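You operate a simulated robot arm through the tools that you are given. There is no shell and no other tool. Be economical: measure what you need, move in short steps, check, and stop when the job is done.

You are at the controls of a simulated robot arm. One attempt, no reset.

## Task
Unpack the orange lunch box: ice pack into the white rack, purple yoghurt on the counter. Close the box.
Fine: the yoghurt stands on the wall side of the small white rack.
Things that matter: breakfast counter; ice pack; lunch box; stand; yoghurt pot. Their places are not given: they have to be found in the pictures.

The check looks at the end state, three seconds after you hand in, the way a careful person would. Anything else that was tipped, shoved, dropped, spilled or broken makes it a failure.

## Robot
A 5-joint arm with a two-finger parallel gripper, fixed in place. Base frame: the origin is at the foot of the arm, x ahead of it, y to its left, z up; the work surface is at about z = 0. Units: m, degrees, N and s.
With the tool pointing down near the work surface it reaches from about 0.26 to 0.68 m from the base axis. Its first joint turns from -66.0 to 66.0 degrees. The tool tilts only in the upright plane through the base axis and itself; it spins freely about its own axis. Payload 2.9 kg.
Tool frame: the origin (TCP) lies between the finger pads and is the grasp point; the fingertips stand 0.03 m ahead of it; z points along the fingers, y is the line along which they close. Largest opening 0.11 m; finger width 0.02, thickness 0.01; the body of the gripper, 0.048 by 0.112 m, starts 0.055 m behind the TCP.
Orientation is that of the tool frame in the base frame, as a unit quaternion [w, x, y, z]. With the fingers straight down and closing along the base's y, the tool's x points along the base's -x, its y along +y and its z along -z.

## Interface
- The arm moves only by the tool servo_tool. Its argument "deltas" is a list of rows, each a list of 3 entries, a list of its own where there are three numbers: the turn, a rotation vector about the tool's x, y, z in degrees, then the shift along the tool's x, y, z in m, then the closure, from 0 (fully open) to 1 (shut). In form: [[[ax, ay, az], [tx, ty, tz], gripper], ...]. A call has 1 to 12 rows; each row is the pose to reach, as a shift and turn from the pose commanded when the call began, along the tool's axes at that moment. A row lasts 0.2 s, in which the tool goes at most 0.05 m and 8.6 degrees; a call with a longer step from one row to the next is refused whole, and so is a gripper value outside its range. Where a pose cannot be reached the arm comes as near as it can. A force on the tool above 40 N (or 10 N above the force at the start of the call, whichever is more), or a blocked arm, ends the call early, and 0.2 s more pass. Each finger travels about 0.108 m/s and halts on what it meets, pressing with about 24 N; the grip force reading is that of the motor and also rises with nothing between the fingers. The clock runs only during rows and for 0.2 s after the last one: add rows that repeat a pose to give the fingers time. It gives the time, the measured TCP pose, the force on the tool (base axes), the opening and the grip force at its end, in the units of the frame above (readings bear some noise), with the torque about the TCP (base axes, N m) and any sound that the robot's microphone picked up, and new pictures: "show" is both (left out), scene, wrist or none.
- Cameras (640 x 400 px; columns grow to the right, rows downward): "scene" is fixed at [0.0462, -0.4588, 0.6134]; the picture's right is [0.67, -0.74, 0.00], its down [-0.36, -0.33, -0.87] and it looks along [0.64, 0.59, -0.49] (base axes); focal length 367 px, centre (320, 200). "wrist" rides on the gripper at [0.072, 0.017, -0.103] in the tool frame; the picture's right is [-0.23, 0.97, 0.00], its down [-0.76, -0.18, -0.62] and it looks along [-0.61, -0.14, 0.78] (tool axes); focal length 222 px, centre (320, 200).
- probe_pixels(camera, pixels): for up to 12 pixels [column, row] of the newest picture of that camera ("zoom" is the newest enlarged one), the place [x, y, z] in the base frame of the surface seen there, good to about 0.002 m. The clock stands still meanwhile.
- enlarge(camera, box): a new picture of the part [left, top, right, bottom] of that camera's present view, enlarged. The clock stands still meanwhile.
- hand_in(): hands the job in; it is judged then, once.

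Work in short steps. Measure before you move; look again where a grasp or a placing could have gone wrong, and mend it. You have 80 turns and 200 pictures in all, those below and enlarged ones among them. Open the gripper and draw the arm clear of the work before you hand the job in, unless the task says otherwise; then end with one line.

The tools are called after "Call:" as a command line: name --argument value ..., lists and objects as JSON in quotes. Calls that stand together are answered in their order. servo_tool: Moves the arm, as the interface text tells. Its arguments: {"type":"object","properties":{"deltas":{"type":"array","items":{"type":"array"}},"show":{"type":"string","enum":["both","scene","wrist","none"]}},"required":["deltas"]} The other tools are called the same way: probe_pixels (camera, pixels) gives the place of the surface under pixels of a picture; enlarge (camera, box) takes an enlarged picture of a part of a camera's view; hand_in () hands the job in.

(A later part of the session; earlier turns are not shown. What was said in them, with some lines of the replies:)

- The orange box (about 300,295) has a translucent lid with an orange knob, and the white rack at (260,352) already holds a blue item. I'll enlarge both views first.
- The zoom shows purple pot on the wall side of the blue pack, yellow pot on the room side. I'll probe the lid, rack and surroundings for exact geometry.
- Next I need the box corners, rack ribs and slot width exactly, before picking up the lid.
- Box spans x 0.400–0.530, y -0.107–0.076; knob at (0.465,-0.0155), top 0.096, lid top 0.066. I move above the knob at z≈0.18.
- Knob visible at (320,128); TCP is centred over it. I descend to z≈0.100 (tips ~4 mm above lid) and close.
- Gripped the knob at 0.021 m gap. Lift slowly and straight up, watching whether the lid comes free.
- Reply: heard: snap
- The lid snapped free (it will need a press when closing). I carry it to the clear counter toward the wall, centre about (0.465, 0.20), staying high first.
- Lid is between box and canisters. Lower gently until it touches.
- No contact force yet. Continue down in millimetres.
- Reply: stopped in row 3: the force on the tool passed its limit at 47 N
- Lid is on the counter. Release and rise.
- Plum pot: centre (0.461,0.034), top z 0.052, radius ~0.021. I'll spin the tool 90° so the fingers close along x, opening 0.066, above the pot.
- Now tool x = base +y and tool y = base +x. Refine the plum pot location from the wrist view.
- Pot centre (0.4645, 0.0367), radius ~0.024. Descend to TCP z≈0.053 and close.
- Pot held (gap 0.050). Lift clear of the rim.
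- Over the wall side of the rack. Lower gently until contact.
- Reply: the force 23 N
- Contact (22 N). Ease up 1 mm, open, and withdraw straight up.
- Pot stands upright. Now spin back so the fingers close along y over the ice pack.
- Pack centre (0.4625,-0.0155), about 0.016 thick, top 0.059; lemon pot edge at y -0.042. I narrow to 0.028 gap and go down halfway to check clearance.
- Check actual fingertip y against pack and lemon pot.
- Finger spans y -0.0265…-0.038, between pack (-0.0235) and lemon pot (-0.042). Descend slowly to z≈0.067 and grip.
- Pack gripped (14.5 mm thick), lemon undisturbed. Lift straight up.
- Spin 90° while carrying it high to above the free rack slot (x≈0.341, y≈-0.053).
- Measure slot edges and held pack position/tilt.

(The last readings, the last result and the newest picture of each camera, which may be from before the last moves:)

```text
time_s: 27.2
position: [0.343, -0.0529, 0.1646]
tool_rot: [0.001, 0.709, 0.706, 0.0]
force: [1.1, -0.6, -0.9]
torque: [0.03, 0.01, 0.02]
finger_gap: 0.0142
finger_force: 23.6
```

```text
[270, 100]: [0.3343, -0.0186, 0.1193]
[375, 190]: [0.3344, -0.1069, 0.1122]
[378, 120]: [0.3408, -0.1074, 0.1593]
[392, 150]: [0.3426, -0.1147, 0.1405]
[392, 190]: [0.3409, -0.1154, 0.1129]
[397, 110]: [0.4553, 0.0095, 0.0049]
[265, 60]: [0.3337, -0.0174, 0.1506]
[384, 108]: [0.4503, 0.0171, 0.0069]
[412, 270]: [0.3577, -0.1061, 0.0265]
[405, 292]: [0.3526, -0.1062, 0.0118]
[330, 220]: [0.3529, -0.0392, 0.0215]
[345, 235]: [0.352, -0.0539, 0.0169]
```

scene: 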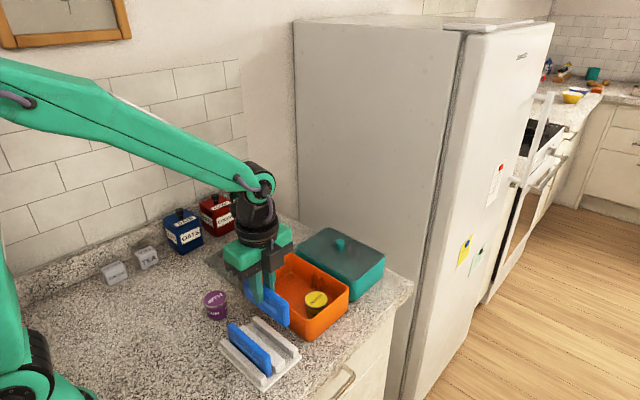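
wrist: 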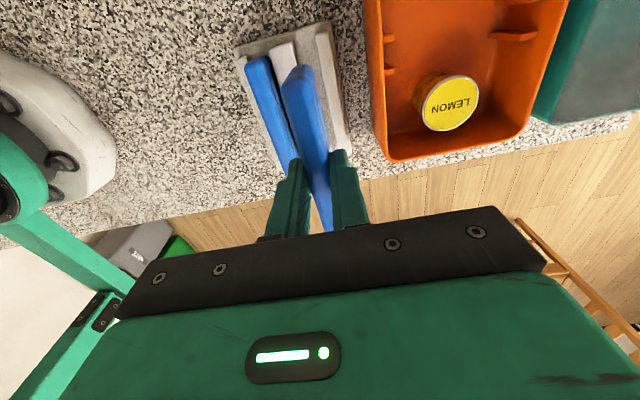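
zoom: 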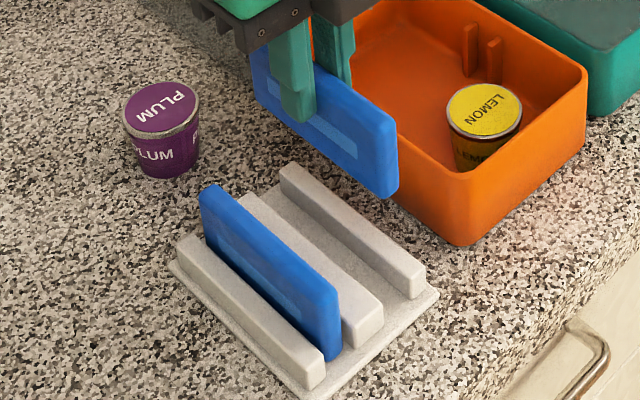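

Pack is straight, spans x 0.334–0.3485; slot is x 0.3325–0.352, floor 0.005. Nudge +1 mm x, +3 mm y and lower to just above the ribs.

Call:
servo_tool --deltas '[[[0, 0, 0], [0.003, 0.001, 0.03], 0.95], [[0, 0, 0], [0.003, 0.001, 0.055], 0.95], [[0, 0, 0], [0.003, 0.001, 0.069], 0.95], [[0, 0, 0], [0.003, 0.001, 0.069], 0.95]]' --show "none"

Call:
enlarge --camera "scene" --box '[215, 265, 315, 390]'

Call:
enlarge --camera "wrist" --box '[200, 60, 440, 240]'

```text
time_s: 28.2
position: [0.3441, -0.0489, 0.0952]
tool_rot: [-0.001, 0.707, 0.707, -0.001]
force: [0.2, -0.6, -0.5]
torque: [-0.02, 0.01, 0.0]
finger_gap: 0.0142
finger_force: 24.2
```

```text
3.20 times, centred on (265, 328) of scene
```

zoom: 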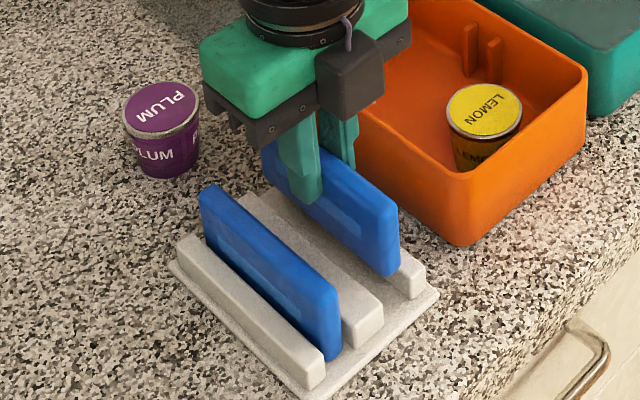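

```text
2.22 times, centred on (320, 150) of wrist
```

zoom: 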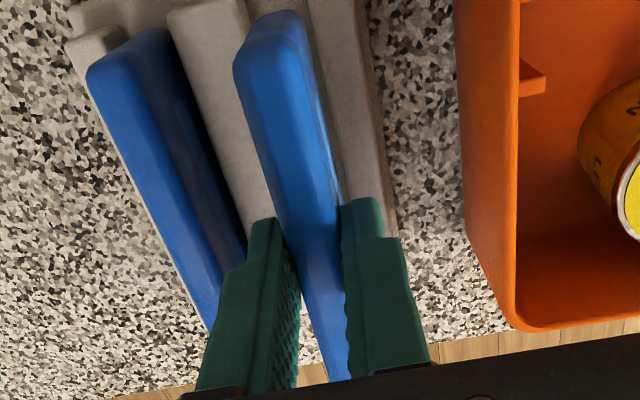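

Call:
probe_pixels --camera "scene" --pixels '[[334, 350]]'

Call:
enlarge --camera "scene" --box '[255, 300, 305, 370]'

Call:
probe_pixels --camera "zoom" --pixels '[[330, 200], [330, 150], [220, 100], [430, 200], [400, 200], [405, 270], [300, 150], [200, 150], [250, 200], [470, 180], [480, 210], [300, 250]]'

```text
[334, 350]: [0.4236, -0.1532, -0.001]
```

```text
5.71 times, centred on (280, 335) of scene
```

zoom: 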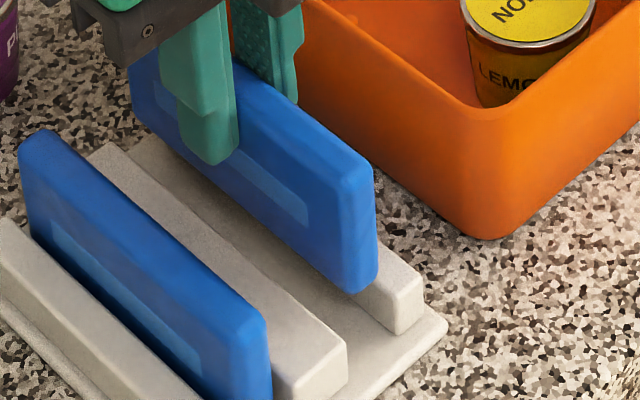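

```text
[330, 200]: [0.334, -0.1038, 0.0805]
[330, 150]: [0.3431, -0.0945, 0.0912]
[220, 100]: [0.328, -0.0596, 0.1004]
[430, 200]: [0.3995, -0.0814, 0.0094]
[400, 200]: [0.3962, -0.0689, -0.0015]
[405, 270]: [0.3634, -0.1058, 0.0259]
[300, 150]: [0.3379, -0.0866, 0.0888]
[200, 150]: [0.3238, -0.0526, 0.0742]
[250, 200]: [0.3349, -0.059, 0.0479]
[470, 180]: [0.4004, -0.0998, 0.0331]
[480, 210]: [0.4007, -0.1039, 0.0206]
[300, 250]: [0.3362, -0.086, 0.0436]
```

Pack (left face x≈0.335) sits inside the slot (0.3325–0.352). Lower slowly into it.

Call:
servo_tool --deltas '[[[0, 0, 0], [0, 0, 0.008], 0.95], [[0, 0, 0], [0, 0, 0.016], 0.95], [[0, 0, 0], [0, 0, 0.022], 0.95], [[0, 0, 0], [0, 0, 0.026], 0.95], [[0, 0, 0], [0, 0, 0.028], 0.95]]' --show "none"

Call:
enlarge --camera "scene" --box '[215, 285, 315, 390]'

```text
time_s: 29.4
position: [0.3424, -0.0478, 0.0687]
tool_rot: [0.0, 0.707, 0.707, 0.0]
force: [-0.4, 0.5, -0.7]
torque: [0.0, 0.01, 0.01]
finger_gap: 0.0141
finger_force: 24.1
```

```text
3.81 times, centred on (265, 338) of scene
```

zoom: 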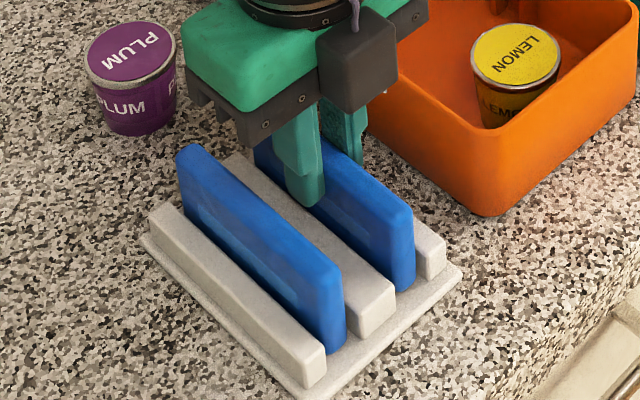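

In the slot, no contact yet. A few more millimetres.

Call:
servo_tool --deltas '[[[0, 0, 0], [0, 0, 0.001], 0.95], [[0, 0, 0], [0, 0, 0.002], 0.95], [[0, 0, 0], [0, 0, 0.003], 0.95]]' --show "none"

```text
time_s: 30.2
position: [0.3445, -0.0495, 0.0667]
tool_rot: [0.0, 0.707, 0.707, 0.001]
force: [-1.2, 2.0, 4.1]
torque: [0.04, 0.08, -0.02]
finger_gap: 0.0141
finger_force: 23.8
```

Seated (contact force appearing). Open slightly (gap ~0.026) and rise straight up.

Call:
servo_tool --deltas '[[[0, 0, 0], [0, 0, 0.003], 0.85], [[0, 0, 0], [0, 0, 0.003], 0.77], [[0, 0, 0], [0, 0, 0.003], 0.77], [[0, 0, 0], [0, 0, -0.02], 0.77], [[0, 0, 0], [0, 0, -0.06], 0.77], [[0, 0, 0], [0, 0, -0.1], 0.7], [[0, 0, 0], [0, 0, -0.13], 0.6]]'

Call:
enlarge --camera "scene" --box '[195, 265, 335, 395]'

```text
time_s: 31.8
position: [0.3444, -0.0521, 0.1948]
tool_rot: [0.001, 0.707, 0.707, 0.001]
force: [-0.8, 0.0, -0.3]
torque: [-0.01, 0.03, -0.03]
finger_gap: 0.0441
finger_force: 0.1
```

scene: 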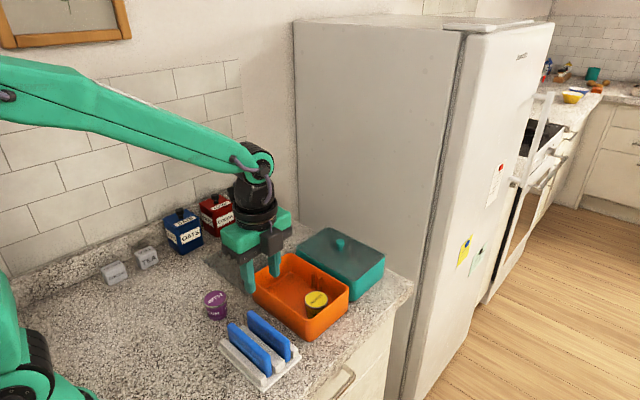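
wrist: 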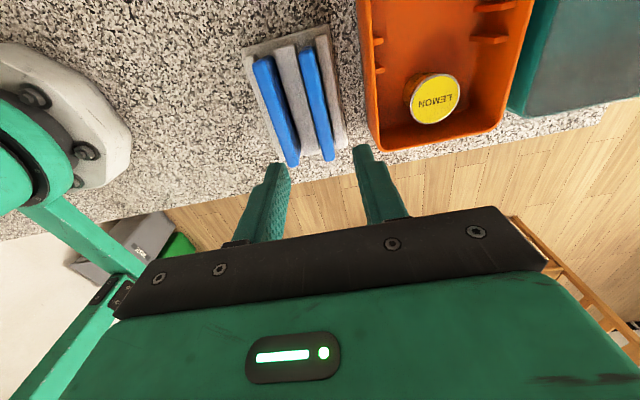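

```text
3.08 times, centred on (265, 330) of scene
```

zoom: 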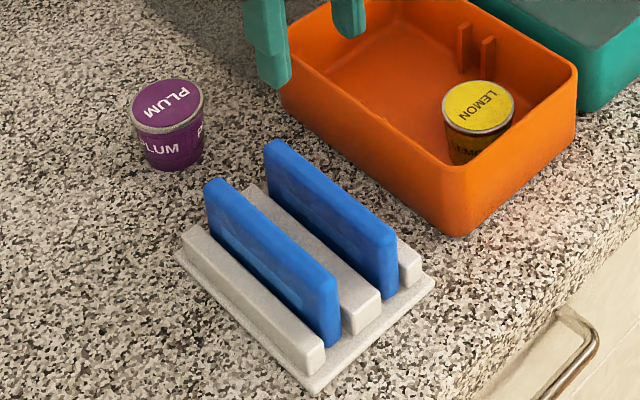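

Ice pack stands in the rack. Now go to the lid knob near (0.464,0.197), spinning back on the way.

Call:
servo_tool --deltas '[[[0, 0, -8], [0.02, 0.01, 0], 0.5], [[0, 0, -16], [0.04, 0.02, 0], 0.5], [[0, 0, -24], [0.063, 0.03, 0], 0.5], [[0, 0, -32], [0.086, 0.04, 0], 0.5], [[0, 0, -40], [0.109, 0.05, 0], 0.5], [[0, 0, -48], [0.132, 0.06, 0], 0.5], [[0, 0, -56], [0.155, 0.07, 0], 0.5], [[0, 0, -64], [0.178, 0.08, 0], 0.5], [[0, 0, -72], [0.201, 0.092, 0], 0.5], [[0, 0, -80], [0.225, 0.106, 0], 0.5], [[0, 0, -87], [0.247, 0.12, 0.01], 0.5], [[0, 0, -90], [0.247, 0.12, 0.05], 0.5]]'

Call:
enlarge --camera "wrist" --box '[180, 40, 460, 215]'

```text
time_s: 34.4
position: [0.463, 0.1962, 0.1474]
tool_rot: [0.001, -0.001, 1.0, 0.0]
force: [-0.3, -0.4, -0.8]
torque: [0.02, -0.02, -0.02]
finger_gap: 0.055
finger_force: 0.0
```

scene: 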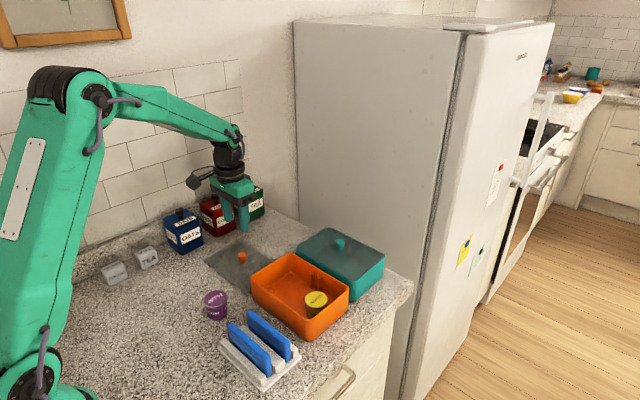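
wrist: 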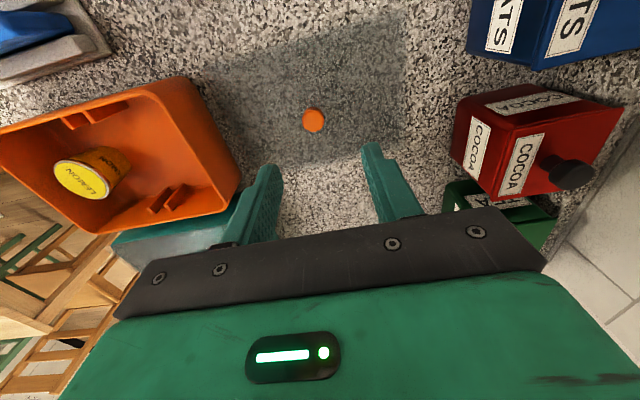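

```text
2.29 times, centred on (320, 128) of wrist
```

zoom: 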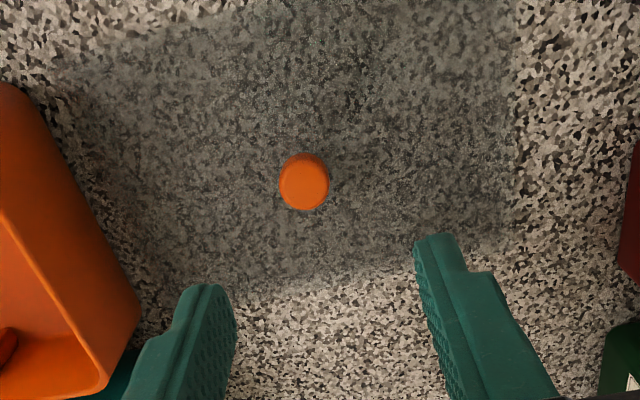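

Call:
probe_pixels --camera "zoom" --pixels '[[303, 183], [284, 183], [322, 183], [303, 203], [303, 170]]'

```text
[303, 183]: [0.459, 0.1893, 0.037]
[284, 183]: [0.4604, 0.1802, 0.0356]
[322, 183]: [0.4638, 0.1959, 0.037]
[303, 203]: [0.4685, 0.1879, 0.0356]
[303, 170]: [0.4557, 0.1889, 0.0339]
```

Knob is at about (0.462,0.189), top 0.037. Shift 7 mm toward the box, descend to z≈0.041 and close.

Call:
servo_tool --deltas '[[[0, 0, 0], [0.001, -0.007, 0.03], 0.5], [[0, 0, 0], [0.001, -0.007, 0.065], 0.5], [[0, 0, 0], [0.001, -0.007, 0.095], 0.5], [[0, 0, 0], [0.001, -0.007, 0.1055], 0.5], [[0, 0, 0], [0.001, -0.007, 0.1055], 0.75], [[0, 0, 0], [0.001, -0.007, 0.1055], 0.95], [[0, 0, 0], [0.001, -0.007, 0.1055], 0.95], [[0, 0, 0], [0.001, -0.007, 0.1055], 0.95]]'

Call:
enlarge --camera "scene" --box '[190, 200, 320, 300]'

```text
time_s: 36.2
position: [0.462, 0.188, 0.0418]
tool_rot: [0.001, 0.0, 1.0, 0.001]
force: [-0.6, -0.1, -0.1]
torque: [0.0, 0.03, -0.05]
finger_gap: 0.0209
finger_force: 24.2
```

scene: 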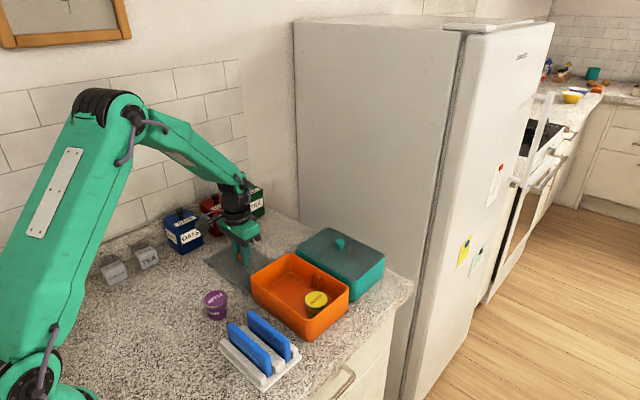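
wrist: 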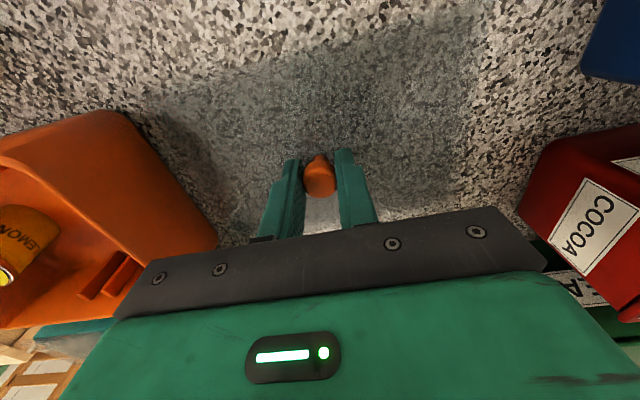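

```text
4.00 times, centred on (255, 250) of scene
```

zoom: 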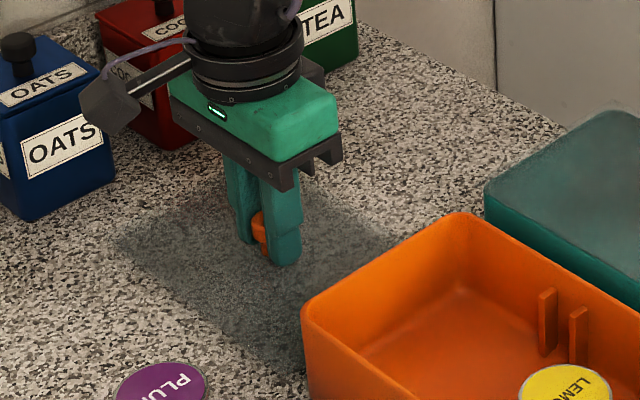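

Knob gripped. Lift, carry above the box and check alignment before lowering.

Call:
servo_tool --deltas '[[[0, 0, 0], [0, 0, -0.03], 0.95], [[0, 0, 0], [0, 0, -0.075], 0.95], [[0, 0, 0], [0, 0, -0.12], 0.95], [[0, 0, 0], [-0.003, -0.045, -0.12], 0.95], [[0, 0, 0], [-0.003, -0.09, -0.12], 0.95], [[0, 0, 0], [-0.003, -0.135, -0.12], 0.95], [[0, 0, 0], [-0.003, -0.175, -0.12], 0.95], [[0, 0, 0], [-0.003, -0.2035, -0.12], 0.95], [[0, 0, 0], [-0.003, -0.2035, -0.09], 0.95], [[0, 0, 0], [-0.003, -0.2035, -0.08], 0.95], [[0, 0, 0], [-0.003, -0.2035, -0.08], 0.95]]'

Call:
enlarge --camera "scene" --box '[225, 225, 375, 345]'

Call:
enlarge --camera "wrist" --box '[120, 0, 520, 250]'

```text
time_s: 38.6
position: [0.4633, -0.0142, 0.1202]
tool_rot: [0.0, 0.0, 1.0, 0.0]
force: [-0.1, -0.6, 0.2]
torque: [0.03, 0.0, 0.0]
finger_gap: 0.021
finger_force: 24.4
```

scene: 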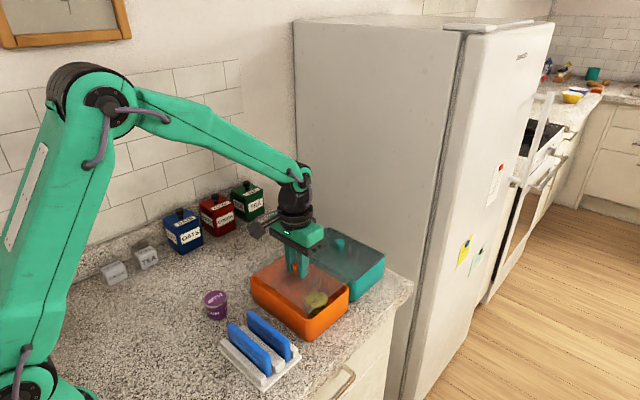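
wrist: 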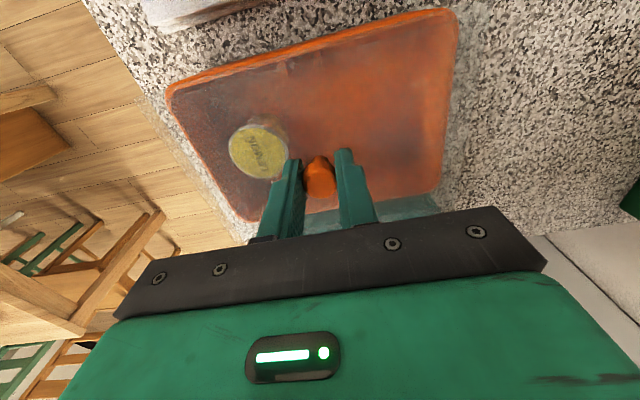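

```text
3.33 times, centred on (300, 285) of scene
```

zoom: 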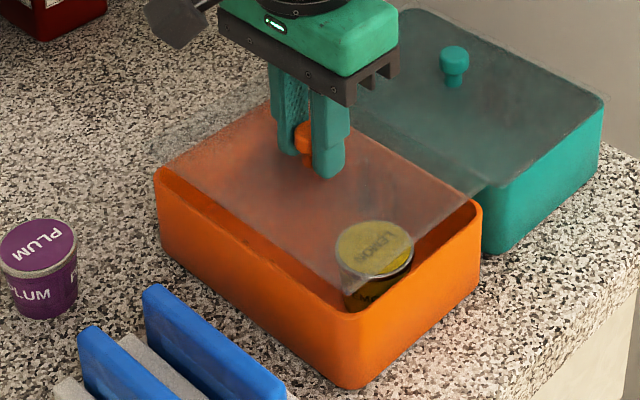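

```text
1.60 times, centred on (320, 125) of wrist
```

zoom: 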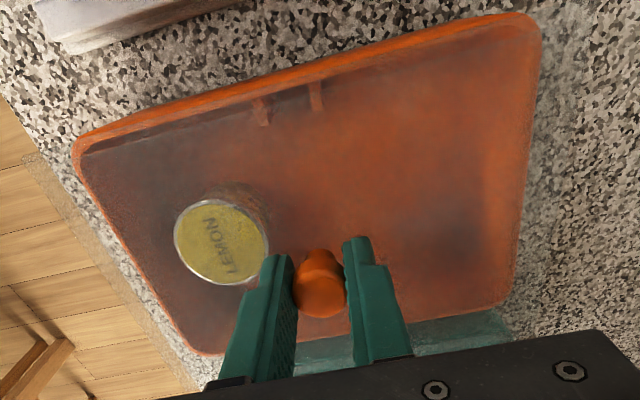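

Looks aligned; zoom on the edges to verify the offset before lowering.

Call:
enlarge --camera "scene" --box '[255, 255, 355, 335]'

Call:
enlarge --camera "scene" --box '[240, 245, 310, 300]'

```text
5.00 times, centred on (305, 295) of scene
```

zoom: 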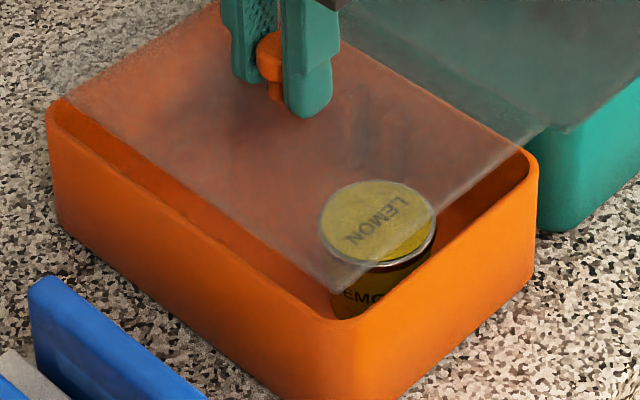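

```text
7.27 times, centred on (275, 272) of scene
```

zoom: 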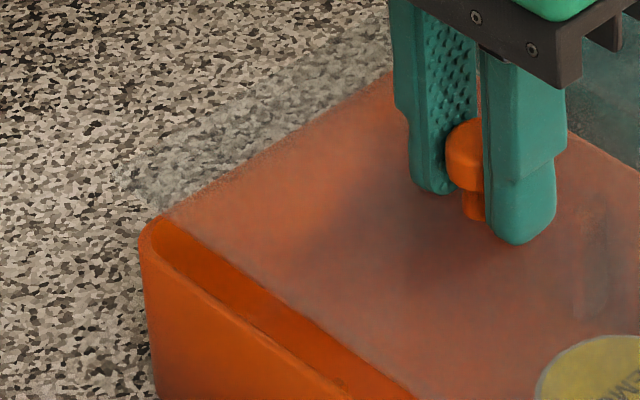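

Held pose matches the original seated pose (TCP ≈(0.464,-0.0145)). Let me verify knob location by probe, then lower.

Call:
probe_pixels --camera "wrist" --pixels '[[320, 185], [318, 192], [312, 180], [328, 180]]'

Call:
servo_tool --deltas '[[[0, 0, 0], [0, 0, 0.006], 0.95], [[0, 0, 0], [0, 0, 0.011], 0.95], [[0, 0, 0], [0, 0, 0.014], 0.95]]'

Call:
enlarge --camera "scene" --box '[240, 245, 360, 345]'

```text
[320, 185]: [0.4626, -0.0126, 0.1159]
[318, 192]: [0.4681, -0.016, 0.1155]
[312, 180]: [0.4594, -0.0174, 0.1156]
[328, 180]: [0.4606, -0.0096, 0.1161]
```

```text
time_s: 39.4
position: [0.4644, -0.0139, 0.1063]
tool_rot: [0.001, 0.0, 1.0, 0.0]
force: [0.3, 0.1, 0.1]
torque: [0.02, 0.04, 0.0]
finger_gap: 0.0209
finger_force: 24.0
```

scene: 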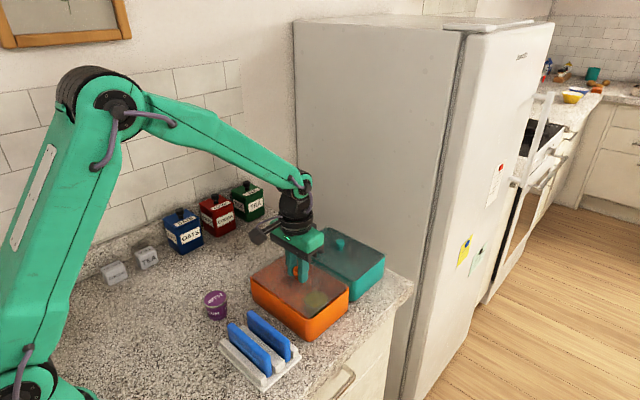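
wrist: 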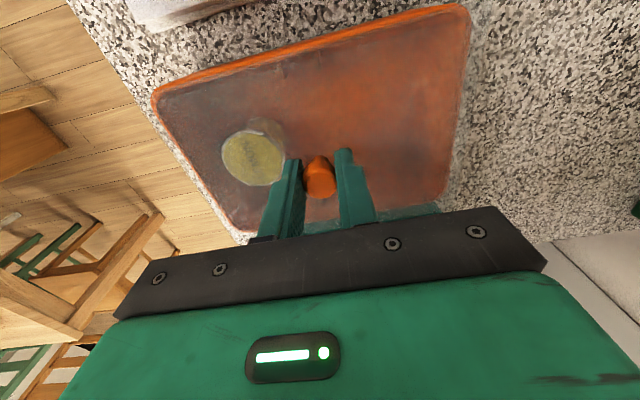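

```text
4.00 times, centred on (300, 295) of scene
```

zoom: 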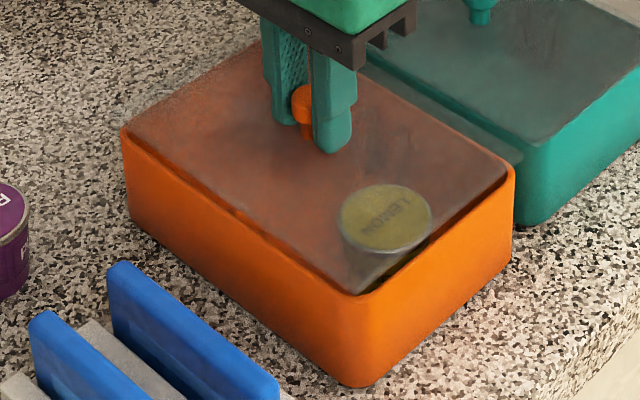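

Lid sits squarely just above the rim. Shift 1 mm in -y and press down in small steps.

Call:
servo_tool --deltas '[[[0, 0, 0], [0, -0.001, 0.002], 0.95], [[0, 0, 0], [0, -0.001, 0.004], 0.95], [[0, 0, 0], [0, -0.001, 0.005], 0.95], [[0, 0, 0], [0, -0.001, 0.006], 0.95], [[0, 0, 0], [0, -0.001, 0.007], 0.95], [[0, 0, 0], [0, -0.001, 0.008], 0.95]]' --show "none"

Call:
enlarge --camera "scene" --box '[240, 245, 360, 345]'

```text
time_s: 40.8
position: [0.4634, -0.0143, 0.0992]
tool_rot: [0.0, 0.001, 1.0, 0.0]
force: [-4.9, -2.9, 8.1]
torque: [-0.09, 0.11, -0.05]
finger_gap: 0.021
finger_force: 24.5
heard: snap
```

```text
4.00 times, centred on (300, 295) of scene
```

zoom: 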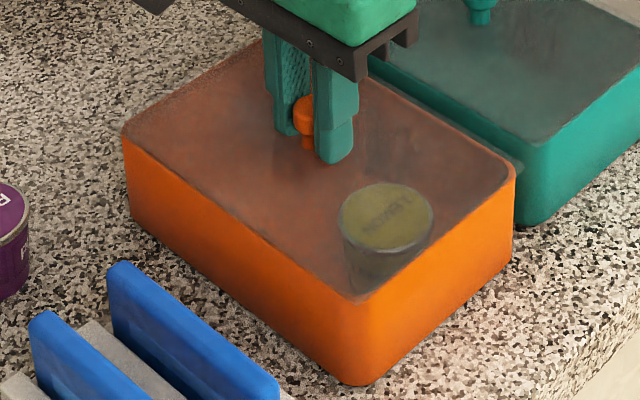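

Snap heard and the lid is flush. Ease off, open and withdraw.

Call:
servo_tool --deltas '[[[0, 0, 0], [0, 0, 0], 0.7], [[0, 0, 0], [0, 0, 0], 0.5], [[0, 0, 0], [0, 0, 0], 0.5], [[0, 0, 0], [0, 0, -0.03], 0.5], [[0, 0, 0], [0, 0, -0.075], 0.5], [[0, 0, 0], [0, 0, -0.12], 0.3], [[0, 0, 0], [0, 0.03, -0.16], 0], [[0, 0, 0], [0, 0.065, -0.19], 0], [[0, 0, 0], [0, 0.1, -0.22], 0], [[0, 0, 0], [0, 0.14, -0.24], 0]]'

Call:
enlarge --camera "scene" --box '[190, 230, 390, 390]'

Call:
probe_pixels --camera "scene" --pixels '[[298, 270], [298, 272], [298, 274]]'

```text
time_s: 43.0
position: [0.4632, 0.1285, 0.3382]
tool_rot: [0.0, 0.0, 1.0, -0.001]
force: [0.5, -0.4, -0.4]
torque: [-0.02, 0.02, -0.01]
finger_gap: 0.1099
finger_force: 0.0
```

scene: 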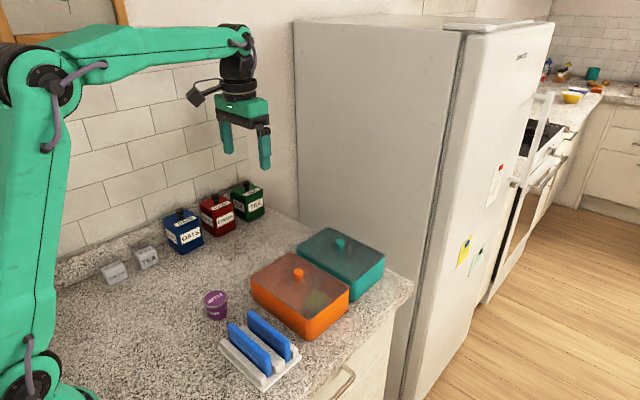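
wrist: 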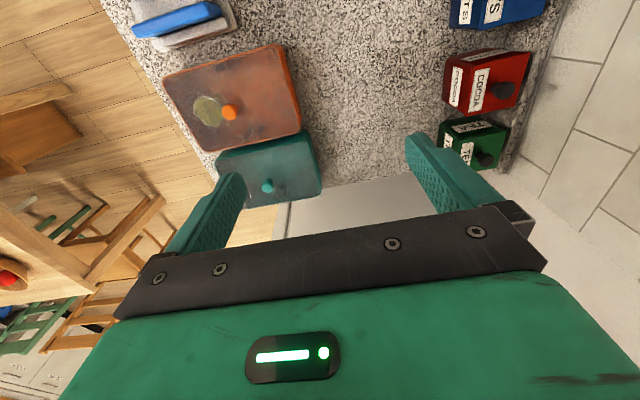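

```text
2.50 times, centred on (290, 310) of scene
```

zoom: 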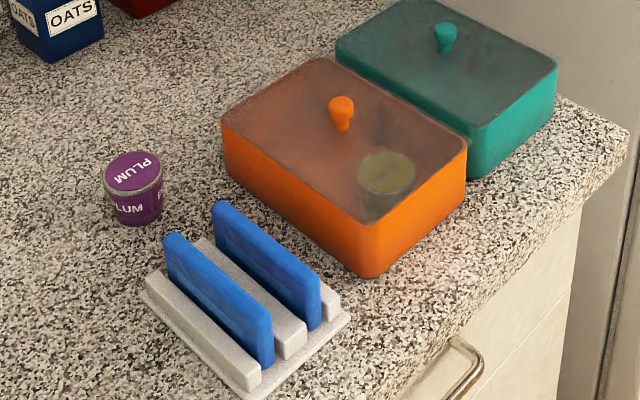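

```text
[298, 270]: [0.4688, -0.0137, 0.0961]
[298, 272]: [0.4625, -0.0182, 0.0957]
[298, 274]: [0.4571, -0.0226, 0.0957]
```

The lid is closed, with the knob top back at z 0.096. The ice pack stands in the rack, the plum pot is upright on the wall side of the rack, and the arm is clear, so I hand in.

Call:
hand_in

```text
The job is handed in.
```

The job is handed in: the ice pack is in the white rack, the purple (plum) yoghurt stands on the counter on the wall side of the rack, and the orange box is closed, its lid snapped shut.
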